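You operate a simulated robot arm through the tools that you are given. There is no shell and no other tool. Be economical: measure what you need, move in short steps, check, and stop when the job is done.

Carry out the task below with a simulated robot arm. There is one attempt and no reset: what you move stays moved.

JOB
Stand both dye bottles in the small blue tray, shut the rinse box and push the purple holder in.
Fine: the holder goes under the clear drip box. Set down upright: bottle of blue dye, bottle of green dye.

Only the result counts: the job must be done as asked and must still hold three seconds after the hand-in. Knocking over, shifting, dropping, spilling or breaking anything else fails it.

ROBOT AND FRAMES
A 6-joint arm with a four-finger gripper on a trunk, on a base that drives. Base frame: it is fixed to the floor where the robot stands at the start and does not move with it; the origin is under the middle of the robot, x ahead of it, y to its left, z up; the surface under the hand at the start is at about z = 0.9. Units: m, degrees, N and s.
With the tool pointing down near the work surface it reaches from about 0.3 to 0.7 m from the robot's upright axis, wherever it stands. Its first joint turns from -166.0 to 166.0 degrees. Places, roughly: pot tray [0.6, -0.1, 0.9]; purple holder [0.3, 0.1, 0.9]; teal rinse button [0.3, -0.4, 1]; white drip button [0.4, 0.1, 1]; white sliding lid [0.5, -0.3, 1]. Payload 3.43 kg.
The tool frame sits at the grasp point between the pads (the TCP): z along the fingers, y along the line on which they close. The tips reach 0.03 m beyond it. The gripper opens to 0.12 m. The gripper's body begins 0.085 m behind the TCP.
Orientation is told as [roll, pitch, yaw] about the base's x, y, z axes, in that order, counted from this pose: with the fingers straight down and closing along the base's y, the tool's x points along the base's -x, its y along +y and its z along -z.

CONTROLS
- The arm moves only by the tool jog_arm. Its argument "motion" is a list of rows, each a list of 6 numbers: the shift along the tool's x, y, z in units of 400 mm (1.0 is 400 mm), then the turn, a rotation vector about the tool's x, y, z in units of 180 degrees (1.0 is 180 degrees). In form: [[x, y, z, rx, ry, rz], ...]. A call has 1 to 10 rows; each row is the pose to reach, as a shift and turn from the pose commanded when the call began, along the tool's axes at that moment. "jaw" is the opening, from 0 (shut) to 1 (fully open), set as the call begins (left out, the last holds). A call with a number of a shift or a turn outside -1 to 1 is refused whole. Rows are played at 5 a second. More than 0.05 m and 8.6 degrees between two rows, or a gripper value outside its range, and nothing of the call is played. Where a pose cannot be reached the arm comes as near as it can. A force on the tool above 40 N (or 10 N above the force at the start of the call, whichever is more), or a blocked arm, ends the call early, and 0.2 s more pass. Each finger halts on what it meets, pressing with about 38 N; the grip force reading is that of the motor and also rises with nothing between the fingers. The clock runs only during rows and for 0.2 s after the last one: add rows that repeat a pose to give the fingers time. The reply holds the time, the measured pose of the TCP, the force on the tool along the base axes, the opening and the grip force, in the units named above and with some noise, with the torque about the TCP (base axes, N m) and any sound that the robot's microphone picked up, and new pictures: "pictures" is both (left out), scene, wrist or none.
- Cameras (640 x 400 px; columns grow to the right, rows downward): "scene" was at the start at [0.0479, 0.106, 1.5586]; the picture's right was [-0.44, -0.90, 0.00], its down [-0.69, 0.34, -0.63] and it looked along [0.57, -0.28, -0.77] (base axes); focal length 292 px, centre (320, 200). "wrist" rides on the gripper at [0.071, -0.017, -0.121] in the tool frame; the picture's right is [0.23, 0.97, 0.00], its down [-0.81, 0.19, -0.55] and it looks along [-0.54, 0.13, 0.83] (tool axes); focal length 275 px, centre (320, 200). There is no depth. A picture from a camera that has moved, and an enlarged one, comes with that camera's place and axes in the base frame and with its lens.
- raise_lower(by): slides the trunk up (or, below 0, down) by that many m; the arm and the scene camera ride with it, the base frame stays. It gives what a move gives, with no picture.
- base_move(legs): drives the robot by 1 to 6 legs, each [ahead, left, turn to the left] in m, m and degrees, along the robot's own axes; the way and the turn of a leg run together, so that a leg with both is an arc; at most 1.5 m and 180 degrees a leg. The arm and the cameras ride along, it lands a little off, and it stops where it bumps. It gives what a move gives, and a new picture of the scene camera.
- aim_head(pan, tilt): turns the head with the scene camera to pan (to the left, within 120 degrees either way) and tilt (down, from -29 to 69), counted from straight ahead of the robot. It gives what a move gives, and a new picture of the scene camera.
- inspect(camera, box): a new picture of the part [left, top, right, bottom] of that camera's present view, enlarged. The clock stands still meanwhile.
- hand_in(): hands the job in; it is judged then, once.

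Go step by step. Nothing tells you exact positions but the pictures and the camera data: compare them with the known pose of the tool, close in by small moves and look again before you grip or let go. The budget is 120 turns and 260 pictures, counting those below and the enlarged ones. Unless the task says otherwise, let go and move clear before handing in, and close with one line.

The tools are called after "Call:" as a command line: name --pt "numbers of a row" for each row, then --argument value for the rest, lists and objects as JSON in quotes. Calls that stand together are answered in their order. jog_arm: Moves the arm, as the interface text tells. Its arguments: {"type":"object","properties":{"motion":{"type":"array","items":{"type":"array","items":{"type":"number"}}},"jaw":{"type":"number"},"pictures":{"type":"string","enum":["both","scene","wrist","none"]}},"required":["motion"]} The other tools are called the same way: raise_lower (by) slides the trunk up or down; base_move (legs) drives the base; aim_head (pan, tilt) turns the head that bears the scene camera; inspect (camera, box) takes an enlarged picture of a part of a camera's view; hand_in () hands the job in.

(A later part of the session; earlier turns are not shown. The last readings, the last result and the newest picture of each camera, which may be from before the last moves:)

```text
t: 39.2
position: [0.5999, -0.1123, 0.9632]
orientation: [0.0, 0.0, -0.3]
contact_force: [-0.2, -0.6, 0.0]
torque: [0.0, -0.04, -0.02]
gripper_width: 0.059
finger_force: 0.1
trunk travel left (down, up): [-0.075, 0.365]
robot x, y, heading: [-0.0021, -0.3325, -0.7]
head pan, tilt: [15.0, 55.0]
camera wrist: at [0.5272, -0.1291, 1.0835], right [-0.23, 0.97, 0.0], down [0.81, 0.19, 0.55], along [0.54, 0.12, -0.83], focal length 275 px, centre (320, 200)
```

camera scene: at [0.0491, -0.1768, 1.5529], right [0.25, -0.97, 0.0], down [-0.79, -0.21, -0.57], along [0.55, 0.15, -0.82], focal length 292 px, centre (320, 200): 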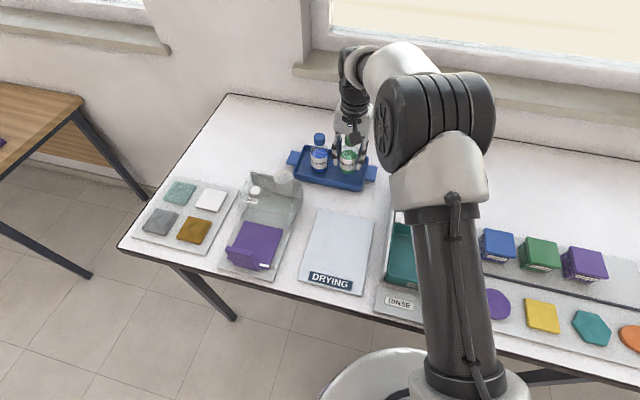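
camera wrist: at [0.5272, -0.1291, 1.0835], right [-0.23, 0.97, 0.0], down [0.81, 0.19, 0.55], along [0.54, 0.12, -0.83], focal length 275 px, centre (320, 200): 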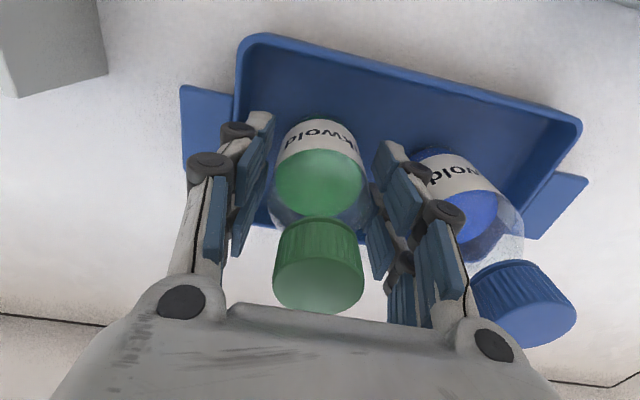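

Released without contact. I rise straight up.

Call:
jog_arm --pt "0 0 -0.04 0 0 0" --pt "0 0 -0.1 0 0 0" --pt "0 0 -0.2 0 0 0" --pt "0 0 -0.3 0 0 0" --pt "0 0 -0.4 0 0 0" --pt "0 0 -0.45 0 0 0" --pt "0 0 -0.45 0 0 0"

```text
t: 40.9
position: [0.6, -0.1152, 1.1423]
orientation: [0.0, -0.1, -0.1]
contact_force: [0.8, 0.0, 0.4]
torque: [-0.02, 0.0, -0.01]
gripper_width: 0.0588
finger_force: 0.1
trunk travel left (down, up): [-0.075, 0.365]
robot x, y, heading: [-0.0024, -0.3327, -0.3]
head pan, tilt: [15.0, 55.0]
camera scene: at [0.0491, -0.1768, 1.5528], right [0.25, -0.97, 0.0], down [-0.79, -0.21, -0.57], along [0.55, 0.15, -0.82], focal length 292 px, centre (320, 200)
camera wrist: at [0.5278, -0.1321, 1.2636], right [-0.23, 0.97, 0.0], down [0.81, 0.19, 0.55], along [0.54, 0.12, -0.83], focal length 275 px, centre (320, 200)
```

scene: 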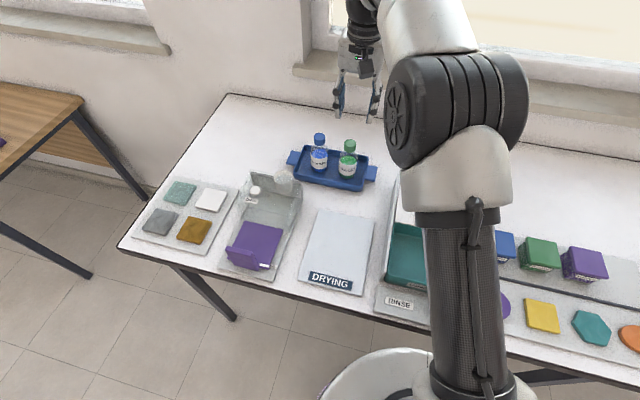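
wrist: 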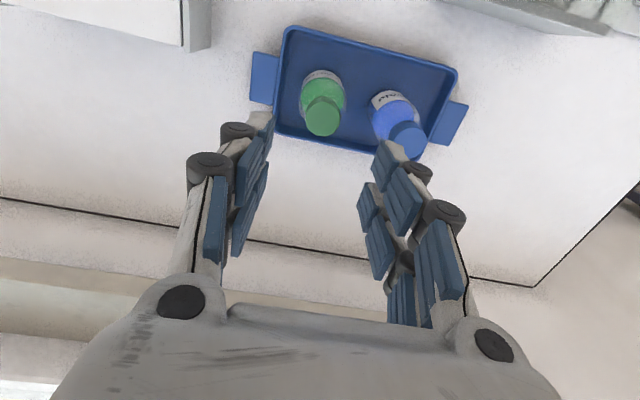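

Both bottles stand upright in the tray. Next the lid: it lies at about x 0.438–0.58, y -0.257 to -0.413, z 0.956, and must slide about 0.146 m toward the robot. I back the base a little for reach and look closer at the tab.

Call:
base_move --legs '[[-0.08, 0, 0]]'

Call:
jog_arm --pt "0 -0.08 0 0 0 0" --pt "0 -0.18 0 0 0 0" --pt "0 -0.28 0 0 0 0" --pt "0.02 -0.38 0 0 0 0" --pt "0.04 -0.48 0 0 0 0" --pt "0.05 -0.55 0 0 0 0" --pt "0.08 -0.55 0 0 0 0" --pt "0.08 -0.55 0 0 0 0"

```text
t: 41.9
position: [0.5198, -0.1143, 1.1443]
orientation: [0.0, -0.1, -0.3]
contact_force: [-0.6, 0.0, 0.5]
torque: [-0.01, -0.06, -0.02]
gripper_width: 0.0588
finger_force: 0.0
trunk travel left (down, up): [-0.075, 0.365]
robot x, y, heading: [-0.0756, -0.3347, -0.3]
head pan, tilt: [15.0, 55.0]
camera scene: at [-0.0321, -0.1765, 1.5529], right [0.25, -0.97, 0.0], down [-0.79, -0.21, -0.57], along [0.56, 0.15, -0.82], focal length 292 px, centre (320, 200)
```

scene: 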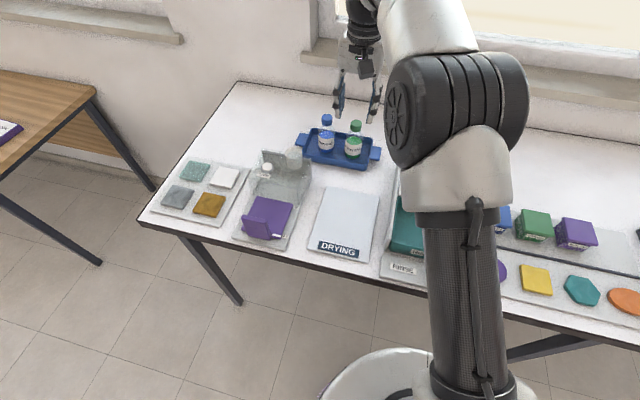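

```text
t: 43.7
position: [0.4874, -0.3348, 1.1457]
orientation: [-0.1, -0.1, -0.2]
contact_force: [0.6, -0.1, -0.7]
torque: [0.02, 0.0, 0.04]
gripper_width: 0.0589
finger_force: 0.1
trunk travel left (down, up): [-0.075, 0.365]
robot x, y, heading: [-0.0828, -0.3362, -0.6]
head pan, tilt: [15.0, 55.0]
camera scene: at [-0.0306, -0.1765, 1.5528], right [0.25, -0.97, 0.0], down [-0.79, -0.21, -0.57], along [0.55, 0.15, -0.82], focal length 292 px, centre (320, 200)
camera wrist: at [0.4147, -0.3509, 1.265], right [-0.23, 0.97, 0.0], down [0.81, 0.19, 0.55], along [0.54, 0.12, -0.83], focal length 275 px, centre (320, 200)
```

scene: 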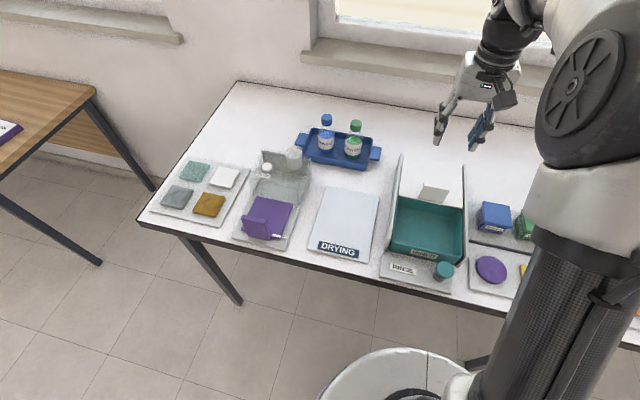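
wrist: 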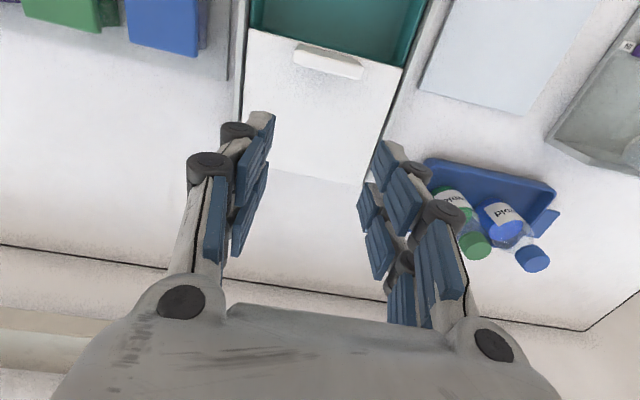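

Call:
inspect --camera "wrist" --box '[220, 0, 440, 140]'

Call:
inspect --camera "scene" --box '[370, 140, 490, 290]'

```text
2.86 times, centred on (330, 70) of wrist
camera zoom: at [0.4147, -0.3509, 1.265], right [-0.23, 0.97, 0.0], down [0.81, 0.19, 0.55], along [0.54, 0.12, -0.83], focal length 786 px, centre (291, 571)
```

zoom: 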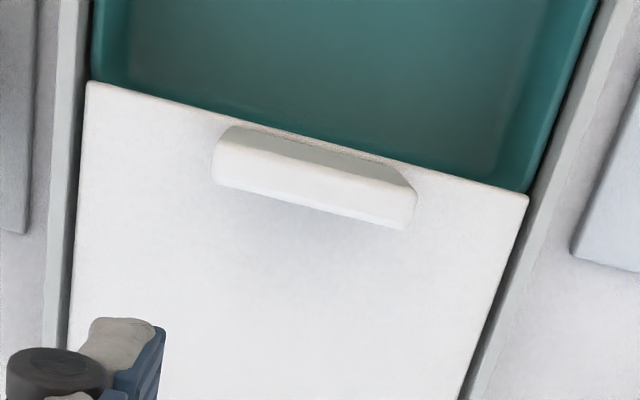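

```text
2.67 times, centred on (430, 215) of scene
camera zoom: at [-0.0306, -0.1765, 1.5528], right [0.25, -0.97, 0.0], down [-0.79, -0.21, -0.57], along [0.55, 0.15, -0.82], focal length 778 px, centre (27, 160)
```

zoom: 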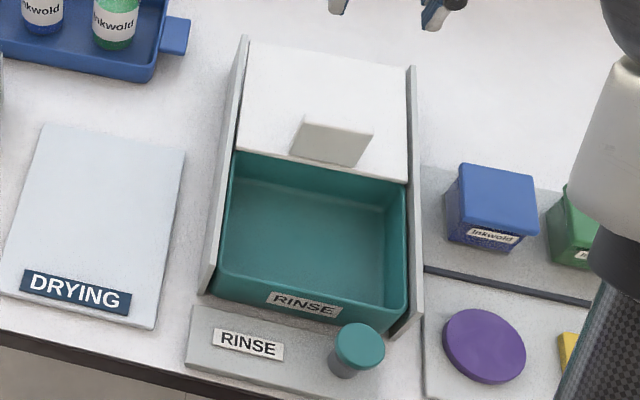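

The tab is a thin upright plate at x ≈ 0.442–0.453, y -0.368 to -0.308, top z ≈ 1.005. I shut the fingers and lower them behind it, tips about 1 cm above the lid.

Call:
jog_arm --pt "0 0 0 0 0 0" --pt "0 0 0.02 0 0 0" --pt "0 0 0.08 0 0 0" --pt "0 0 0.18 0 0 0" --pt "0 0 0.28 0 0 0" --pt "0 0 0.34 0 0 0" --pt "0 0 0.36 0 0 0" --pt "0 0 0.36 0 0 0" --jaw 0

```text
t: 45.5
position: [0.4864, -0.3348, 0.9983]
orientation: [0.1, 0.0, -0.3]
contact_force: [0.4, 0.6, 0.0]
torque: [0.01, -0.01, -0.02]
gripper_width: 0.0
finger_force: 33.9
trunk travel left (down, up): [-0.075, 0.365]
robot x, y, heading: [-0.0807, -0.3347, -0.3]
head pan, tilt: [15.0, 55.0]
camera scene: at [-0.0308, -0.1765, 1.5529], right [0.25, -0.97, 0.0], down [-0.79, -0.21, -0.57], along [0.55, 0.15, -0.82], focal length 292 px, centre (320, 200)
camera wrist: at [0.4146, -0.3512, 1.1197], right [-0.23, 0.97, 0.0], down [0.81, 0.19, 0.55], along [0.54, 0.12, -0.83], focal length 275 px, centre (320, 200)
```

scene: 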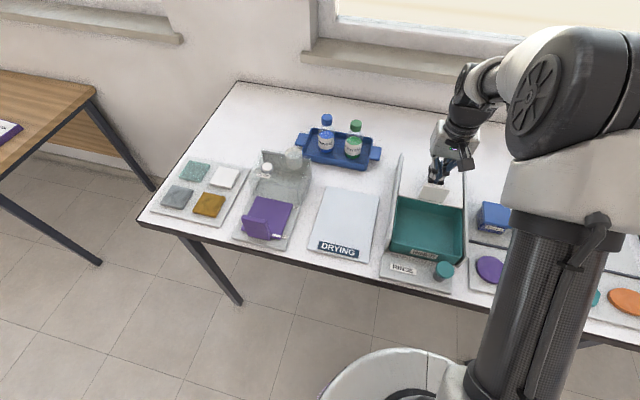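
wrist: 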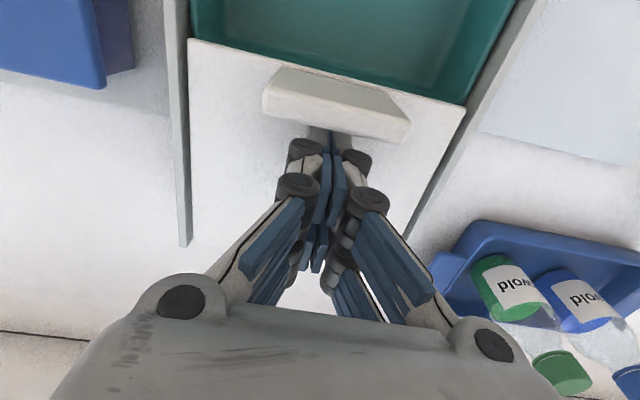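

The fingertips are behind the tab. I pull toward the robot in short rows.

Call:
jog_arm --pt "0.04 0 0 0 0 0" --pt "0.07 0 0 0 0 0" --pt "0.1 0 0 0 0 0" --pt "0.14 0 0 0 0 0" --pt "0.18 0 0 0 0 0" --pt "0.22 0 0 0 0 0" --pt "0.22 0 0 0 0 0"

```text
t: 47.1
position: [0.3997, -0.3357, 0.999]
orientation: [0.0, -0.1, -0.3]
contact_force: [-1.0, 0.5, 0.0]
torque: [0.04, 0.0, 0.03]
gripper_width: 0.0
finger_force: 33.8
trunk travel left (down, up): [-0.075, 0.365]
robot x, y, heading: [-0.0773, -0.3355, -0.4]
head pan, tilt: [15.0, 55.0]
camera scene: at [-0.0307, -0.1765, 1.5529], right [0.25, -0.97, 0.0], down [-0.79, -0.21, -0.57], along [0.55, 0.15, -0.82], focal length 292 px, centre (320, 200)
camera wrist: at [0.3274, -0.3516, 1.1191], right [-0.23, 0.97, 0.0], down [0.81, 0.19, 0.55], along [0.54, 0.12, -0.83], focal length 275 px, centre (320, 200)
```

scene: 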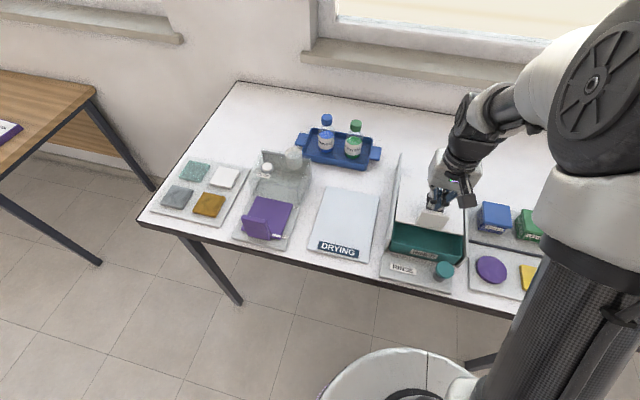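
wrist: 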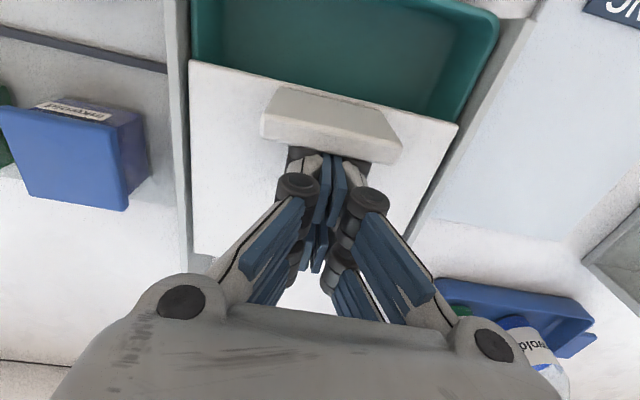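

The lid slides with the fingers. I keep pulling, up to the expected end stop near x 0.315.

Call:
jog_arm --pt "0.04 0 0 0 0 0" --pt "0.08 0 0 0 0 0" --pt "0.12 0 0 0 0 0" --pt "0.15 0 0 0 0 0" --pt "0.18 0 0 0 0 0" --pt "0.18 0 0 0 0 0"

```text
t: 48.4
position: [0.3408, -0.3342, 1.0041]
orientation: [-0.1, -1.9, -0.2]
contact_force: [15.0, 0.6, 3.0]
torque: [0.0, 0.07, 0.01]
gripper_width: 0.0061
finger_force: 33.8
trunk travel left (down, up): [-0.075, 0.365]
robot x, y, heading: [-0.0827, -0.3312, -0.4]
head pan, tilt: [15.0, 55.0]
stopped in row 6: the force on the tool passed its limit at 44 N (the readings are from after the stop); the commanded pose is now the measured one
camera scene: at [-0.029, -0.1764, 1.5529], right [0.25, -0.97, 0.0], down [-0.79, -0.21, -0.57], along [0.55, 0.15, -0.82], focal length 292 px, centre (320, 200)
camera wrist: at [0.2649, -0.3502, 1.1214], right [-0.23, 0.97, -0.01], down [0.79, 0.19, 0.58], along [0.57, 0.12, -0.81], focal length 275 px, centre (320, 200)
```

scene: 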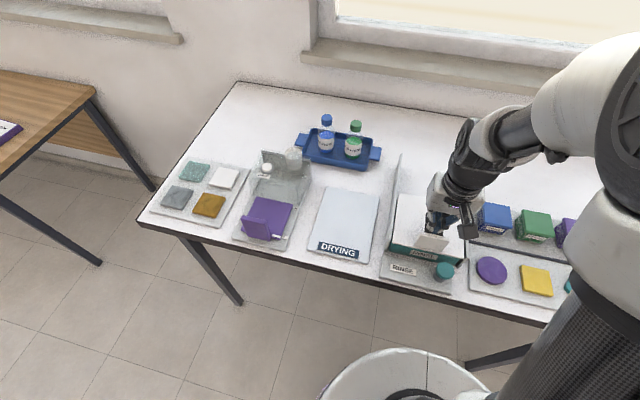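
wrist: 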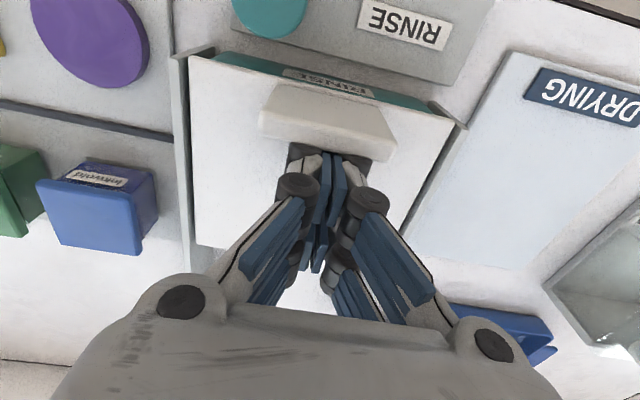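

Blocked by force at x ≈ 0.341. I check whether the lid is fully shut or stuck.

Call:
inspect --camera "wrist" --box '[160, 30, 480, 230]'

Call:
inspect --camera "scene" --box '[370, 180, 490, 290]'

```text
2.00 times, centred on (320, 130) of wrist
camera zoom: at [0.2649, -0.3502, 1.1214], right [-0.23, 0.97, -0.01], down [0.79, 0.19, 0.58], along [0.57, 0.12, -0.81], focal length 551 px, centre (320, 340)
```

zoom: 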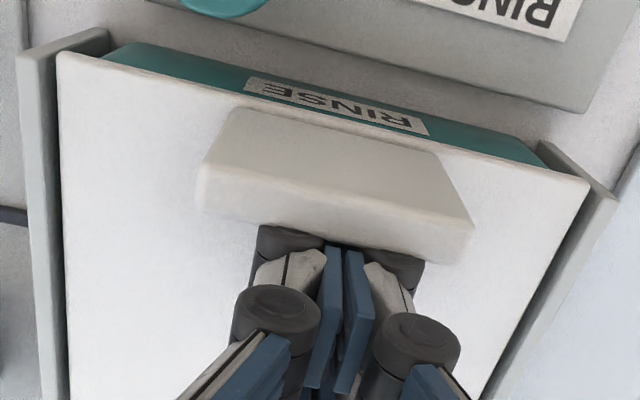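

```text
3.64 times, centred on (430, 235) of scene
camera zoom: at [-0.029, -0.1764, 1.5529], right [0.25, -0.97, 0.0], down [-0.79, -0.21, -0.57], along [0.55, 0.15, -0.82], focal length 1061 px, centre (-80, 73)
```

zoom: 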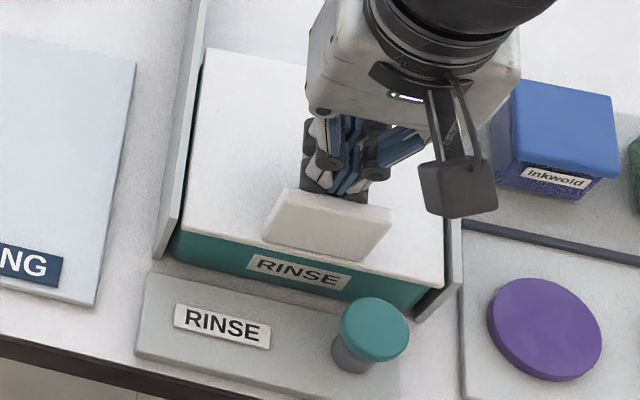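

The lid's front edge sits at x ≈ 0.29 over the basin's front wall: it is shut against its stop. I back off, rise and restore the tilt.

Call:
jog_arm --pt "-0.03 0 0 0 0 0" --pt "-0.06 0 0 0 0.0106 0" --pt "-0.06 0 -0.1 0 0.0106 0" --pt "-0.06 0 -0.2 0 0.0106 0" --pt "-0.06 0 -0.3 0 0.0106 0" --pt "-0.06 0 -0.4 0 0.0106 0" --pt "-0.06 0 -0.4 0 0.0106 0"

Call:
inspect --camera "scene" --box '[370, 140, 490, 290]'

```text
t: 50.0
position: [0.3587, -0.3337, 1.1634]
orientation: [0.0, 0.7, -0.1]
contact_force: [0.0, 0.4, -0.8]
torque: [-0.03, 0.06, -0.03]
gripper_width: 0.0
finger_force: 33.7
trunk travel left (down, up): [-0.075, 0.365]
robot x, y, heading: [-0.0778, -0.3335, -0.3]
head pan, tilt: [15.0, 55.0]
camera scene: at [-0.0299, -0.1765, 1.5528], right [0.25, -0.97, 0.0], down [-0.79, -0.21, -0.57], along [0.55, 0.15, -0.82], focal length 292 px, centre (320, 200)
camera wrist: at [0.2874, -0.3504, 1.2839], right [-0.23, 0.97, 0.0], down [0.82, 0.19, 0.54], along [0.53, 0.13, -0.84], focal length 275 px, centre (320, 200)
```

scene: 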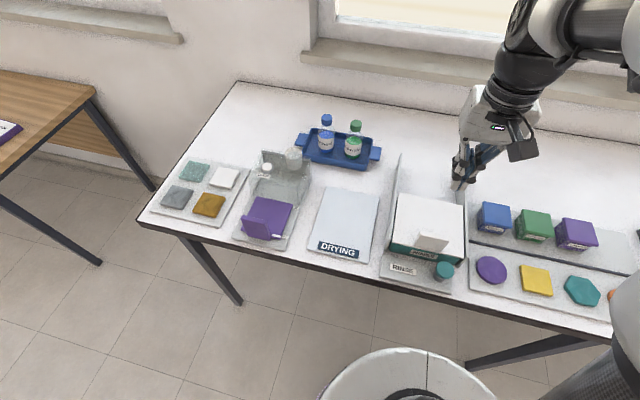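
wrist: 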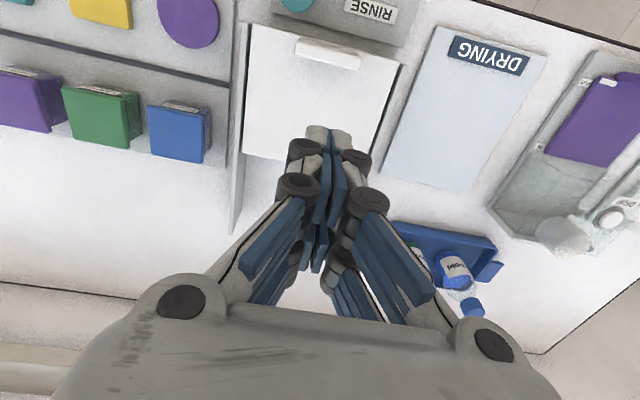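

```text
2.67 times, centred on (430, 215) of scene
camera zoom: at [-0.0299, -0.1765, 1.5528], right [0.25, -0.97, 0.0], down [-0.79, -0.21, -0.57], along [0.55, 0.15, -0.82], focal length 778 px, centre (27, 160)
```

zoom: 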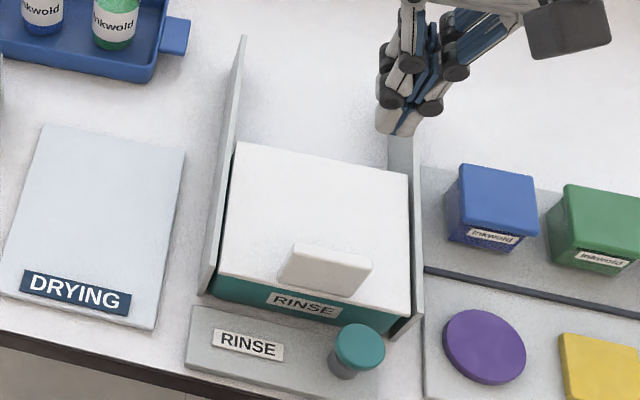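

The rinse box is shut. Now the purple holder at OUT must move about 0.09 m ahead to IN; I drive left in front of it and a bit back.

Call:
base_move --legs '[[-0.06, 0.38, 0]]'

Call:
inspect --camera "wrist" --box '[0, 0, 640, 400]'

Call:
aim_head --pan -10 --tilt 62

```text
t: 52.4
position: [0.2993, 0.0513, 1.1635]
orientation: [-0.1, 0.5, 0.1]
contact_force: [0.8, 0.3, 0.4]
torque: [-0.02, 0.03, -0.01]
gripper_width: 0.0
finger_force: 33.5
trunk travel left (down, up): [-0.075, 0.365]
robot x, y, heading: [-0.142, 0.0517, 0.1]
head pan, tilt: [15.0, 55.0]
camera scene: at [-0.0896, 0.2062, 1.5528], right [0.26, -0.97, 0.0], down [-0.79, -0.21, -0.57], along [0.55, 0.15, -0.82], focal length 292 px, centre (320, 200)
```

scene: 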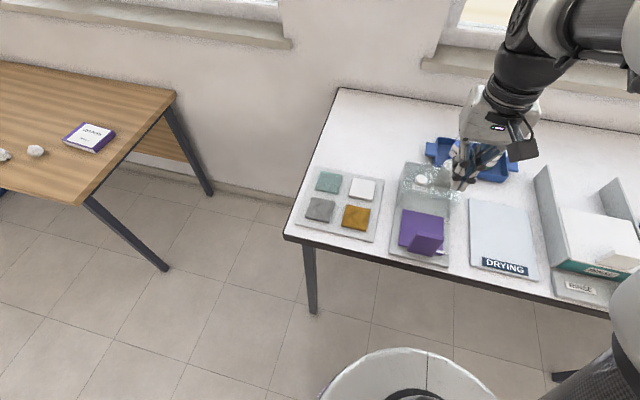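

```text
1.00 times, centred on (320, 200) of wrist (not enlarged: the box is as wide or as high as the picture)
camera zoom: at [0.2288, 0.0338, 1.2836], right [-0.23, 0.97, 0.0], down [0.82, 0.19, 0.55], along [0.53, 0.13, -0.84], focal length 275 px, centre (320, 200)
```

zoom: 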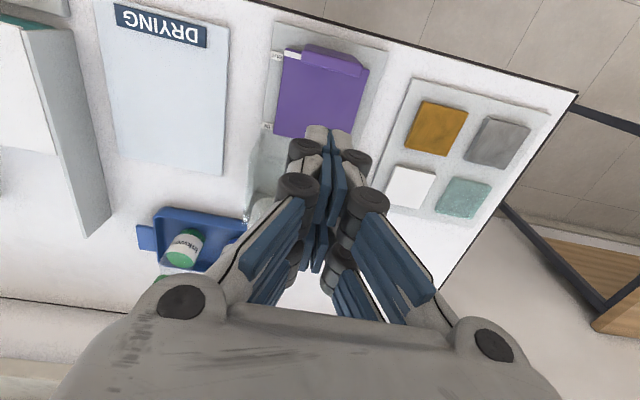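

```text
t: 53.3
position: [0.2998, 0.0513, 1.1635]
orientation: [0.0, 0.4, 0.1]
contact_force: [-0.7, 0.4, -0.2]
torque: [0.02, -0.03, 0.02]
gripper_width: 0.0002
finger_force: 32.8
trunk travel left (down, up): [-0.075, 0.365]
robot x, y, heading: [-0.1373, 0.0468, 0.1]
head pan, tilt: [-10.0, 62.0]
camera scene: at [-0.0957, 0.1758, 1.5445], right [-0.17, -0.98, 0.0], down [-0.87, 0.15, -0.47], along [0.46, -0.08, -0.88], focal length 292 px, centre (320, 200)
```

scene: 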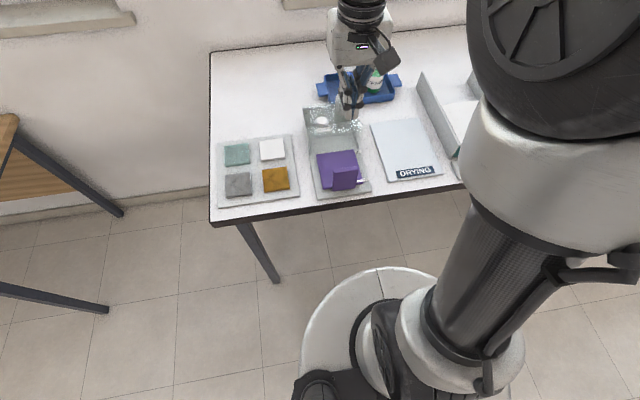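

Call:
inspect --camera "scene" --box '[295, 85, 395, 205]'

Call:
inspect --camera "wrist" --box '[230, 10, 410, 150]'

```text
3.33 times, centred on (345, 145) of scene
camera zoom: at [-0.0957, 0.1758, 1.5445], right [-0.17, -0.98, 0.0], down [-0.87, 0.15, -0.47], along [0.46, -0.08, -0.88], focal length 973 px, centre (237, 383)
```

zoom: 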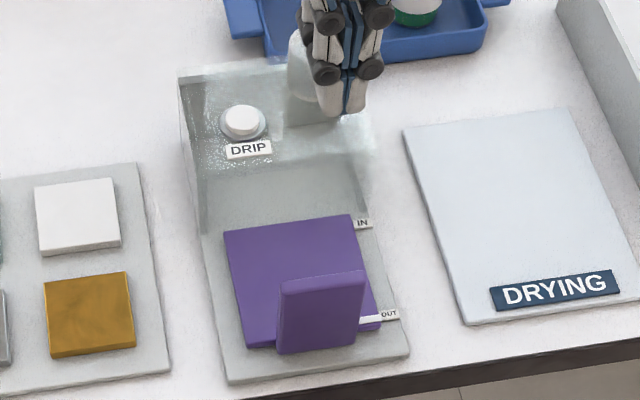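

```text
2.86 times, centred on (320, 80) of wrist
camera zoom: at [0.2288, 0.0333, 1.2836], right [-0.23, 0.97, 0.0], down [0.82, 0.19, 0.55], along [0.53, 0.13, -0.84], focal length 786 px, centre (320, 543)
```

zoom: 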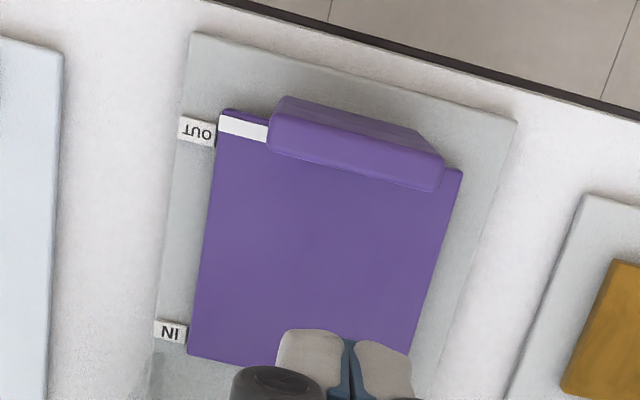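

The handle is an upright plate at x ≈ 0.25, y 0.033–0.086, z up to about 1.005. I bring the shut fingers to its near side: back to x 0.205, then down to z 0.97.

Call:
jog_arm --pt "0.08 0.005 0 0 0 0" --pt "0.16 0.01 0 0 0 0" --pt "0.235 0.015 0 0 0 0" --pt "0.235 0.015 0.03 0 0 0" --pt "0.235 0.015 0.12 0 0 0" --pt "0.235 0.015 0.22 0 0 0" --pt "0.235 0.015 0.22 0 0 0"

```text
t: 54.9
position: [0.2057, 0.0559, 1.0744]
orientation: [0.0, 0.5, 0.1]
contact_force: [-0.9, 0.2, -0.3]
torque: [-0.02, -0.03, 0.0]
gripper_width: 0.0002
finger_force: 33.4
trunk travel left (down, up): [-0.075, 0.365]
robot x, y, heading: [-0.1386, 0.0462, 0.1]
head pan, tilt: [-10.0, 62.0]
camera scene: at [-0.0959, 0.1757, 1.5446], right [-0.17, -0.98, 0.0], down [-0.87, 0.15, -0.47], along [0.46, -0.08, -0.88], focal length 292 px, centre (320, 200)
camera wrist: at [0.1346, 0.0391, 1.1958], right [-0.23, 0.97, 0.0], down [0.82, 0.19, 0.55], along [0.53, 0.13, -0.84], focal length 275 px, centre (320, 200)
```

scene: 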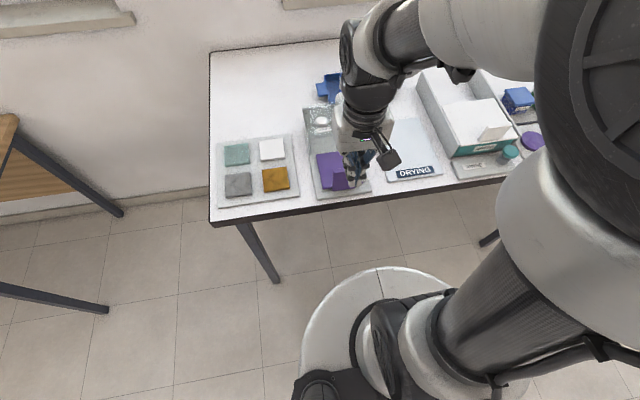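
wrist: 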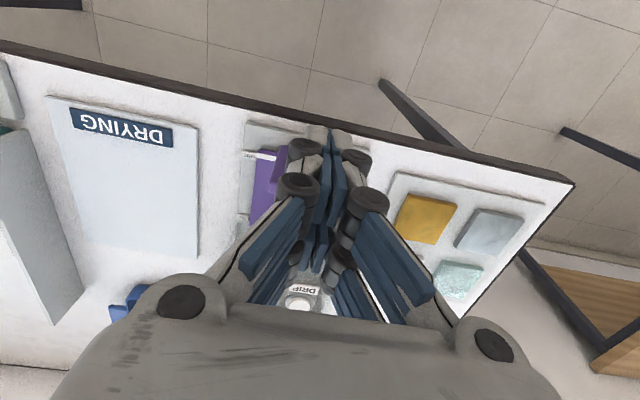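

Consistent: the handle spans the fingers' line. I lower the rest of the way in front of it.

Call:
jog_arm --pt "0 0 0.08 0 0 0" --pt "0 0 0.16 0 0 0" --pt "0 0 0.24 0 0 0" --pt "0 0 0.265 0 0 0" --pt "0 0 0.265 0 0 0" --pictures "scene"

Call:
inspect --camera "scene" --box '[295, 95, 395, 205]'

```text
t: 56.1
position: [0.2034, 0.0564, 0.9694]
orientation: [0.0, 0.5, 0.0]
contact_force: [-0.1, 0.8, 0.2]
torque: [0.04, 0.0, 0.02]
gripper_width: 0.0
finger_force: 33.5
trunk travel left (down, up): [-0.075, 0.365]
robot x, y, heading: [-0.1407, 0.0491, 0.2]
head pan, tilt: [-10.0, 62.0]
camera scene: at [-0.0958, 0.1757, 1.5445], right [-0.17, -0.98, 0.0], down [-0.87, 0.15, -0.47], along [0.46, -0.08, -0.88], focal length 292 px, centre (320, 200)
```

scene: 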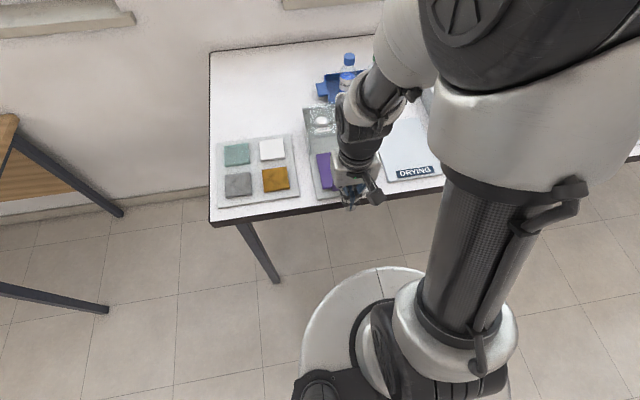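

```text
3.64 times, centred on (345, 150) of scene
camera zoom: at [-0.0958, 0.1757, 1.5445], right [-0.17, -0.98, 0.0], down [-0.87, 0.15, -0.47], along [0.46, -0.08, -0.88], focal length 1061 px, centre (229, 382)
```

zoom: 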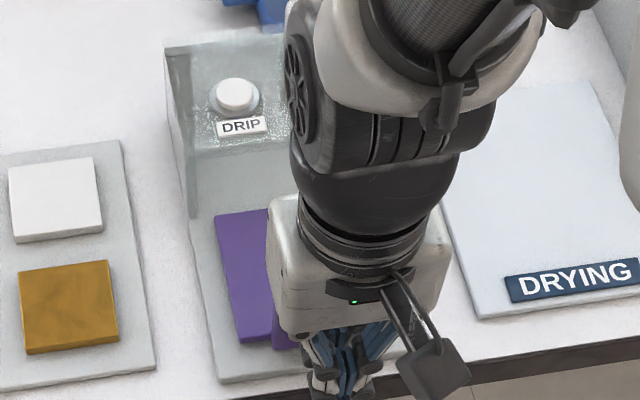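

The fingers stand in front of the handle. I push ahead in short rows, watching the force.

Call:
jog_arm --pt "-0.04 0 0 0 0 0" --pt "-0.08 0 0 0 0 0" --pt "-0.11 0 0 0 0 0" --pt "-0.14 0 0 0 0 0" --pt "-0.17 0 0 0 0 0" --pt "-0.2 0 0 0 0 0" --pt "-0.2 0 0 0 0 0"

```text
t: 57.7
position: [0.2834, 0.0557, 0.9701]
orientation: [-0.1, 0.4, 0.2]
contact_force: [-0.5, 0.5, -0.6]
torque: [0.01, 0.0, -0.04]
gripper_width: 0.0
finger_force: 33.4
trunk travel left (down, up): [-0.075, 0.365]
robot x, y, heading: [-0.1383, 0.0485, -0.1]
head pan, tilt: [-10.0, 62.0]
camera scene: at [-0.0958, 0.1757, 1.5445], right [-0.17, -0.98, 0.0], down [-0.87, 0.15, -0.47], along [0.46, -0.08, -0.88], focal length 292 px, centre (320, 200)
camera wrist: at [0.2135, 0.0391, 1.09], right [-0.23, 0.97, 0.0], down [0.82, 0.19, 0.55], along [0.53, 0.13, -0.84], focal length 275 px, centre (320, 200)
```

scene: 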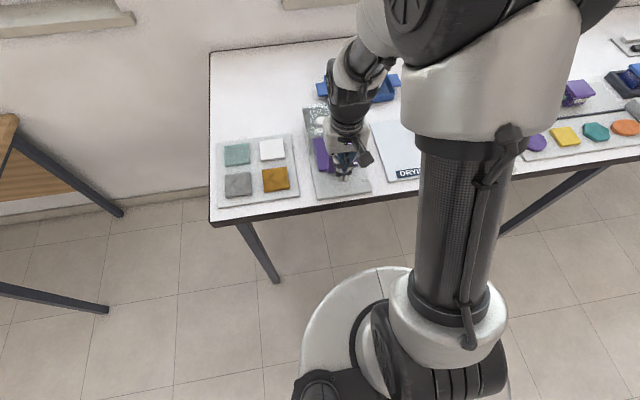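
wrist: 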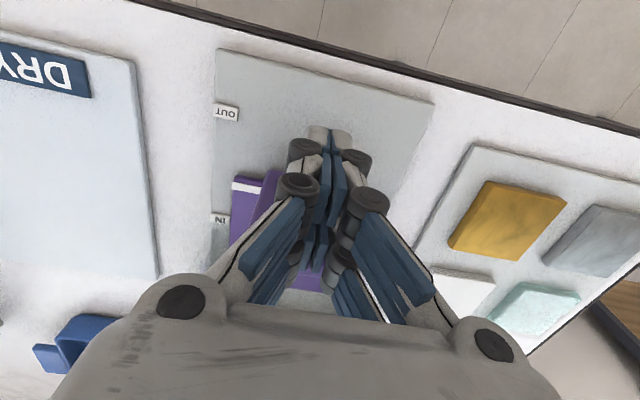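

The holder is sliding; the white mark still needs roughly 3–4 cm to IN. I continue.

Call:
jog_arm --pt "-0.025 0 0 0 0 0" --pt "-0.05 0 0 0 0 0" --pt "-0.07 0 0 0 0 0" --pt "-0.07 0 0 0 0 0" --pictures "wrist"

Call:
inspect --camera "wrist" --box '[180, 80, 380, 280]'

```text
t: 58.7
position: [0.3133, 0.0554, 0.9673]
orientation: [0.0, 0.5, 0.2]
contact_force: [0.0, -1.2, -0.1]
torque: [-0.01, -0.02, 0.0]
gripper_width: 0.0
finger_force: 33.4
trunk travel left (down, up): [-0.075, 0.365]
robot x, y, heading: [-0.1354, 0.0465, -0.0]
head pan, tilt: [-10.0, 62.0]
camera wrist: at [0.2417, 0.0388, 1.089], right [-0.23, 0.97, 0.0], down [0.82, 0.19, 0.55], along [0.53, 0.13, -0.84], focal length 275 px, centre (320, 200)
```

wrist: 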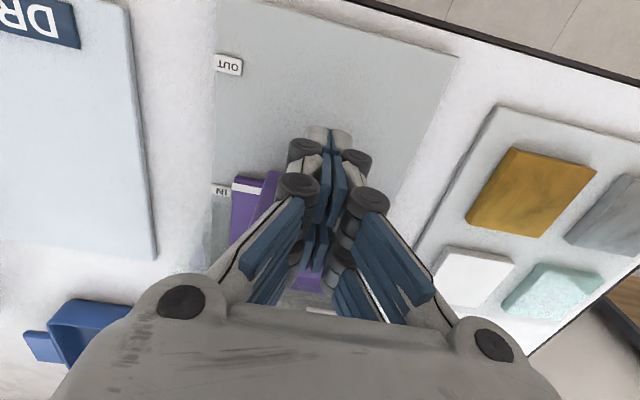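

```text
2.00 times, centred on (280, 180) of wrist
camera zoom: at [0.2417, 0.0388, 1.089], right [-0.23, 0.97, 0.0], down [0.82, 0.19, 0.55], along [0.53, 0.13, -0.84], focal length 551 px, centre (400, 240)
```

zoom: 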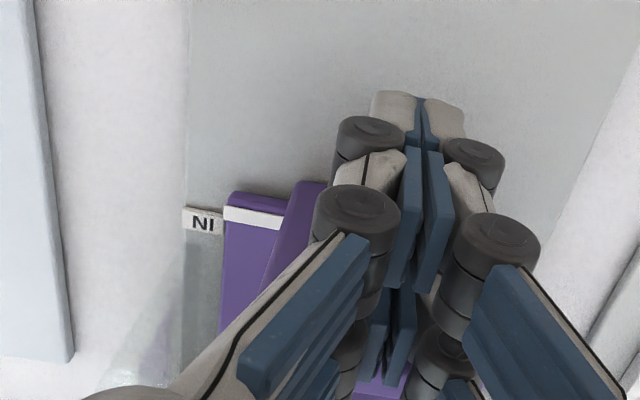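

The mark is nearly at IN. I push gently on in millimetres to find the stop.

Call:
jog_arm --pt "-0.005 0 0 0 0 0" --pt "-0.01 0 0 0 0 0" --pt "-0.015 0 0 0 0 0" --pt "-0.015 0 0 0 0 0" --pictures "none"

Call:
inspect --camera "wrist" --box '[180, 80, 380, 280]'

```text
t: 59.7
position: [0.3176, 0.0564, 0.9682]
orientation: [0.1, 0.5, 0.2]
contact_force: [0.6, -0.5, 0.1]
torque: [0.0, 0.0, -0.01]
gripper_width: 0.0
finger_force: 33.7
trunk travel left (down, up): [-0.075, 0.365]
robot x, y, heading: [-0.1397, 0.046, 0.2]
head pan, tilt: [-10.0, 62.0]
```

```text
2.00 times, centred on (280, 180) of wrist
camera zoom: at [0.2475, 0.039, 1.089], right [-0.23, 0.97, 0.0], down [0.82, 0.19, 0.55], along [0.53, 0.13, -0.84], focal length 551 px, centre (400, 240)
```

zoom: 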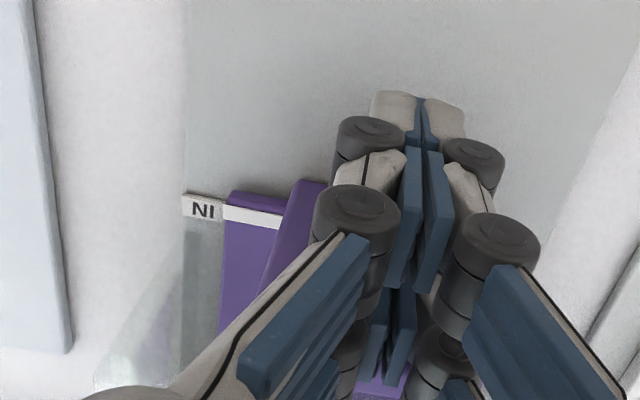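

The mark is now about level with IN. I push another 2–3 mm to see if the stop is there.

Call:
jog_arm --pt "-0.004 0 0 0 0 0" --pt "-0.008 0 0 0 0 0" --pt "-0.008 0 0 0 0 0" --pictures "none"

Call:
inspect --camera "wrist" --box '[180, 80, 380, 280]'

```text
t: 60.5
position: [0.3209, 0.0549, 0.9683]
orientation: [0.0, 0.4, 0.0]
contact_force: [-1.1, -0.1, -0.2]
torque: [0.01, 0.0, -0.01]
gripper_width: 0.0
finger_force: 33.8
trunk travel left (down, up): [-0.075, 0.365]
robot x, y, heading: [-0.1376, 0.046, -0.0]
head pan, tilt: [-10.0, 62.0]
```

```text
2.00 times, centred on (280, 180) of wrist
camera zoom: at [0.2505, 0.0389, 1.0895], right [-0.23, 0.97, 0.0], down [0.82, 0.19, 0.55], along [0.53, 0.13, -0.84], focal length 551 px, centre (400, 240)
```

zoom: 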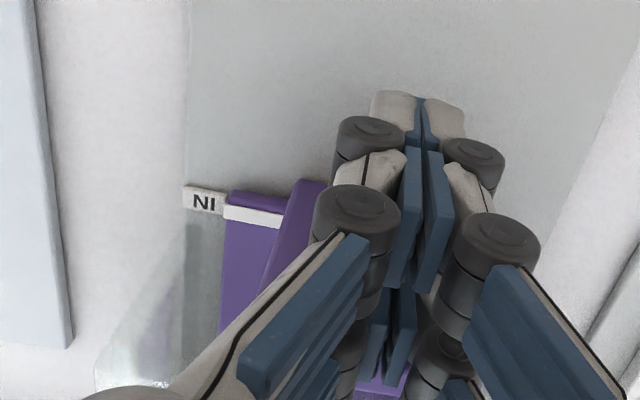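

Still free-moving and no resistance; by my measure about 3–4 mm remain. Another small push.

Call:
jog_arm --pt "-0.003 0 0 0 0 0" --pt "-0.006 0 0 0 0 0" --pt "-0.008 0 0 0 0 0" --pt "-0.008 0 0 0 0 0" --pictures "scene"

Call:
inspect --camera "wrist" --box '[180, 80, 380, 280]'

```text
t: 61.5
position: [0.3248, 0.0565, 0.9687]
orientation: [0.1, 0.5, 0.1]
contact_force: [0.0, -0.1, -0.4]
torque: [0.01, -0.02, 0.0]
gripper_width: 0.0
finger_force: 33.0
trunk travel left (down, up): [-0.075, 0.365]
robot x, y, heading: [-0.1382, 0.0451, 0.1]
head pan, tilt: [-10.0, 62.0]
camera scene: at [-0.0958, 0.1758, 1.5445], right [-0.17, -0.98, 0.0], down [-0.87, 0.15, -0.47], along [0.46, -0.08, -0.88], focal length 292 px, centre (320, 200)
```

scene: 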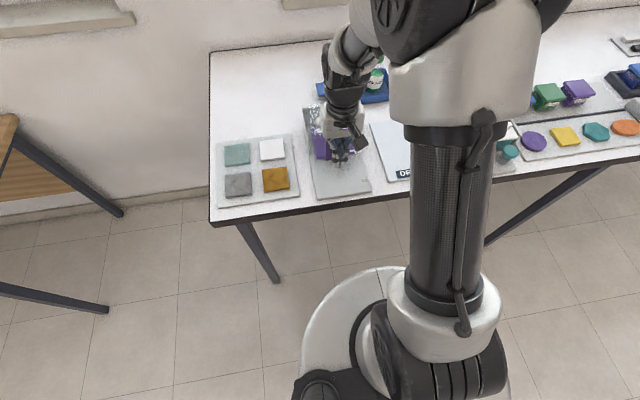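

```text
2.00 times, centred on (280, 180) of wrist
camera zoom: at [0.2536, 0.0394, 1.0893], right [-0.23, 0.97, 0.0], down [0.82, 0.19, 0.55], along [0.53, 0.13, -0.84], focal length 551 px, centre (400, 240)
```

zoom: 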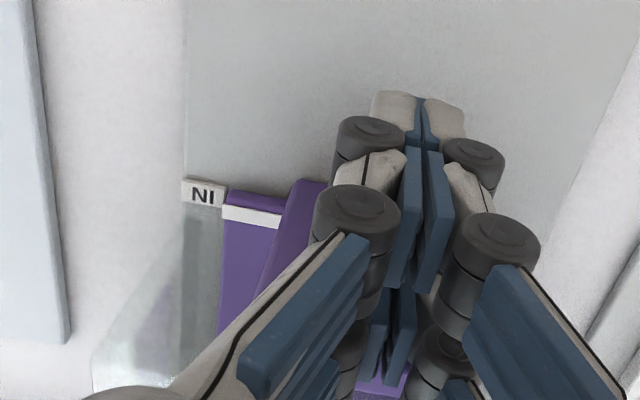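

By my estimate the mark is now aligned with IN. I back off, rise and look properly.

Call:
jog_arm --pt "0.06 0 0 0 0 0" --pt "0.12 0 0 0 0 0" --pt "0.22 0 0 0 0 0" --pt "0.22 0 -0.1 0 0 0" --pt "0.22 0 -0.22 0 0 0" --pt "0.22 0 -0.34 0 0 0" --pt "0.22 0 -0.45 0 0 0" --pt "0.18 0.08 -0.45 0 0 0" --pt "0.1 0.08 -0.45 0 0 0" --pt "0.1 0.08 -0.45 0 0 0"

Call:
inspect --camera "scene" --box '[295, 85, 395, 205]'

Call:
inspect --camera "wrist" --box '[160, 0, 400, 150]'

```text
t: 63.7
position: [0.2864, 0.0881, 1.1476]
orientation: [0.0, 0.5, 0.1]
contact_force: [-0.2, 0.8, 0.3]
torque: [0.0, 0.02, -0.01]
gripper_width: 0.0002
finger_force: 33.4
trunk travel left (down, up): [-0.075, 0.365]
robot x, y, heading: [-0.1388, 0.0477, -0.0]
head pan, tilt: [-10.0, 62.0]
camera scene: at [-0.0962, 0.1757, 1.5445], right [-0.17, -0.98, 0.0], down [-0.87, 0.15, -0.47], along [0.46, -0.08, -0.88], focal length 292 px, centre (320, 200)
camera wrist: at [0.2151, 0.072, 1.2686], right [-0.23, 0.97, 0.0], down [0.82, 0.19, 0.55], along [0.53, 0.13, -0.84], focal length 275 px, centre (320, 200)
```

scene: 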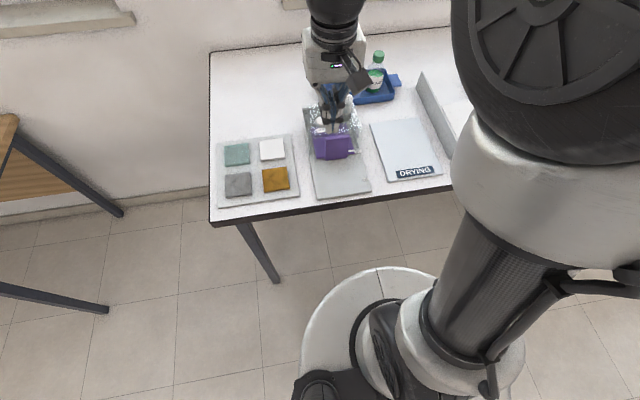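
wrist: 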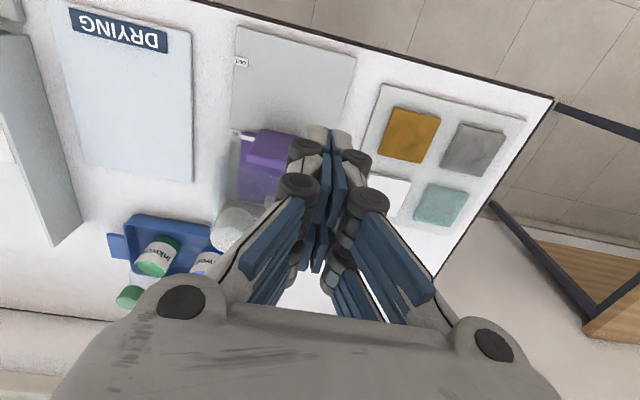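

```text
3.33 times, centred on (345, 145) of scene
camera zoom: at [-0.0962, 0.1757, 1.5445], right [-0.17, -0.98, 0.0], down [-0.87, 0.15, -0.47], along [0.46, -0.08, -0.88], focal length 973 px, centre (237, 383)
```

zoom: 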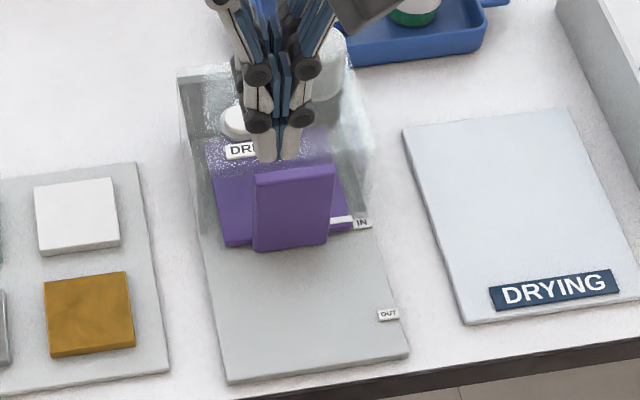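

```text
2.67 times, centred on (280, 75) of wrist
camera zoom: at [0.2151, 0.072, 1.2686], right [-0.23, 0.97, 0.0], down [0.82, 0.19, 0.55], along [0.53, 0.13, -0.84], focal length 734 px, centre (427, 533)
```

zoom: 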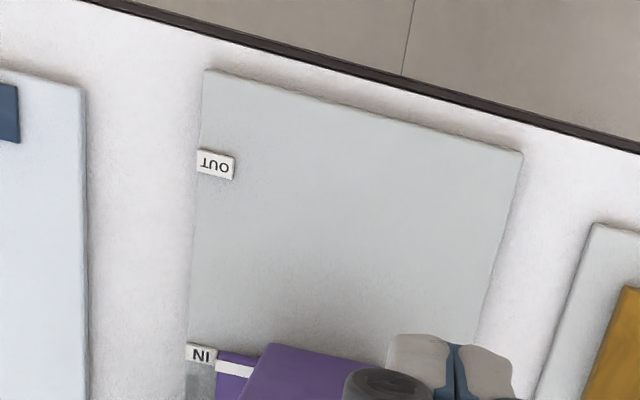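

The mark is at IN to within a few millimetres. I go back in front of the handle and push a few millimetres more to check for the end stop.

Call:
jog_arm --pt "0.08 0 0 0 0 0" --pt "0.12 -0.08 0 0 0 0" --pt "0.12 -0.08 0.1 0 0 0" --pt "0.12 -0.08 0.2 0 0 0" --pt "0.12 -0.08 0.32 0 0 0" --pt "0.12 -0.08 0.44 0 0 0" --pt "0.04 -0.08 0.45 0 0 0" --pt "-0.05 -0.08 0.45 0 0 0" --pt "-0.09 -0.08 0.45 0 0 0" --pt "-0.09 -0.08 0.45 0 0 0" --pictures "none"

Call:
jog_arm --pt "-0.005 0 0 0 0 0" --pt "-0.01 0 0 0 0 0" --pt "-0.014 0 0 0 0 0" --pt "-0.018 0 0 0 0 0" --pt "-0.022 0 0 0 0 0" --pt "-0.022 0 0 0 0 0" --pictures "wrist"

```text
t: 65.9
position: [0.3181, 0.0565, 0.9686]
orientation: [0.0, 0.5, 0.1]
contact_force: [0.2, -0.3, 0.1]
torque: [-0.02, -0.01, 0.02]
gripper_width: 0.0001
finger_force: 33.0
trunk travel left (down, up): [-0.075, 0.365]
robot x, y, heading: [-0.1374, 0.0469, -0.0]
head pan, tilt: [-10.0, 62.0]
```

```text
t: 67.3
position: [0.3287, 0.0561, 0.9682]
orientation: [0.1, 0.5, 0.1]
contact_force: [-0.2, -1.0, -0.5]
torque: [-0.02, -0.01, -0.01]
gripper_width: 0.0
finger_force: 33.9
trunk travel left (down, up): [-0.075, 0.365]
robot x, y, heading: [-0.1373, 0.0459, 0.1]
head pan, tilt: [-10.0, 62.0]
camera wrist: at [0.2576, 0.0392, 1.0891], right [-0.23, 0.97, 0.0], down [0.82, 0.19, 0.55], along [0.53, 0.13, -0.84], focal length 275 px, centre (320, 200)
```

wrist: 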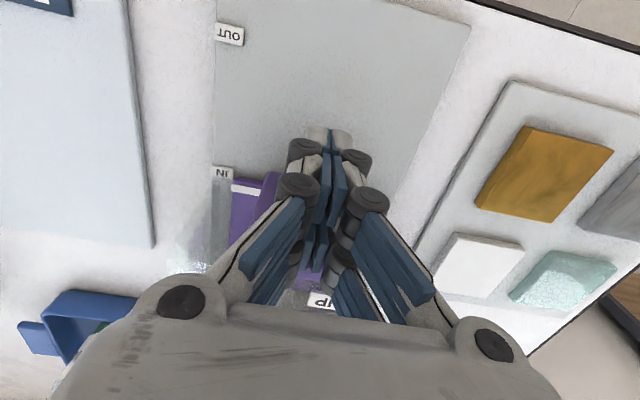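

No stop yet; I check the mark against IN at this spot before deciding.

Call:
inspect --camera "wrist" --box '[200, 140, 300, 220]'

Call:
inspect --camera "scene" --box '[295, 105, 395, 205]'

```text
5.00 times, centred on (250, 180) of wrist
camera zoom: at [0.2576, 0.0392, 1.0891], right [-0.23, 0.97, 0.0], down [0.82, 0.19, 0.55], along [0.53, 0.13, -0.84], focal length 1376 px, centre (670, 300)
```

zoom: 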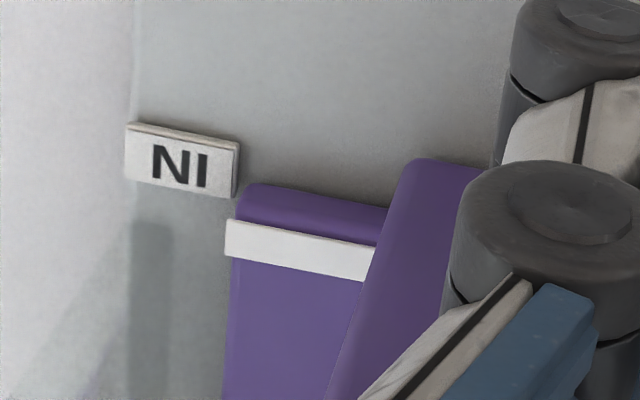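

```text
4.00 times, centred on (345, 155) of scene
camera zoom: at [-0.0958, 0.1757, 1.5445], right [-0.17, -0.98, 0.0], down [-0.87, 0.15, -0.47], along [0.46, -0.08, -0.88], focal length 1167 px, centre (220, 380)
```

zoom: 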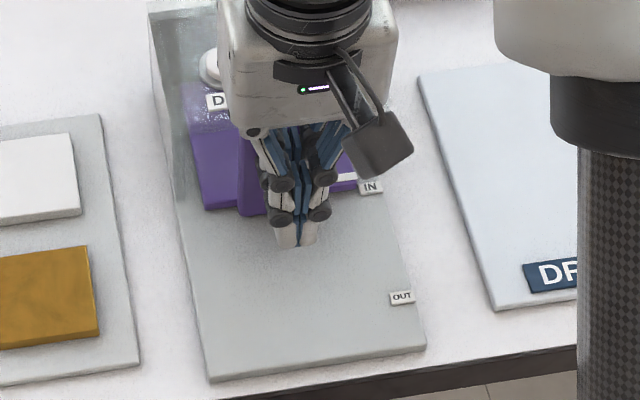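

The mark is slightly past IN (about 5 mm), mirroring how it started about 6 mm outside OUT, so the end stop should be close. One more gentle 4 mm push.

Call:
jog_arm --pt "-0.003 0 0 0 0 0" --pt "-0.006 0 0 0 0 0" --pt "-0.01 0 0 0 0 0" --pt "-0.01 0 0 0 0 0" --pictures "none"

Call:
inspect --camera "wrist" --box '[200, 140, 300, 220]'

```text
t: 68.3
position: [0.3297, 0.0557, 0.9682]
orientation: [0.0, 0.7, 0.0]
contact_force: [-14.2, -2.7, 0.3]
torque: [-0.02, -0.4, -0.09]
gripper_width: 0.0059
finger_force: 33.3
trunk travel left (down, up): [-0.075, 0.365]
robot x, y, heading: [-0.1422, 0.0438, 0.3]
head pan, tilt: [-10.0, 62.0]
```

```text
5.00 times, centred on (250, 180) of wrist
camera zoom: at [0.2595, 0.0392, 1.0893], right [-0.23, 0.97, 0.0], down [0.82, 0.19, 0.54], along [0.53, 0.13, -0.84], focal length 1376 px, centre (670, 300)
```

zoom: 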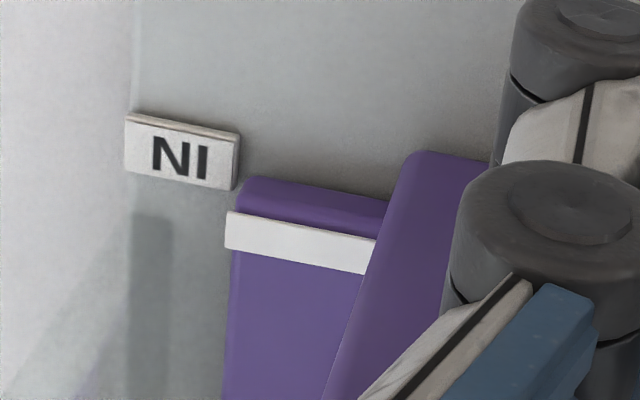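

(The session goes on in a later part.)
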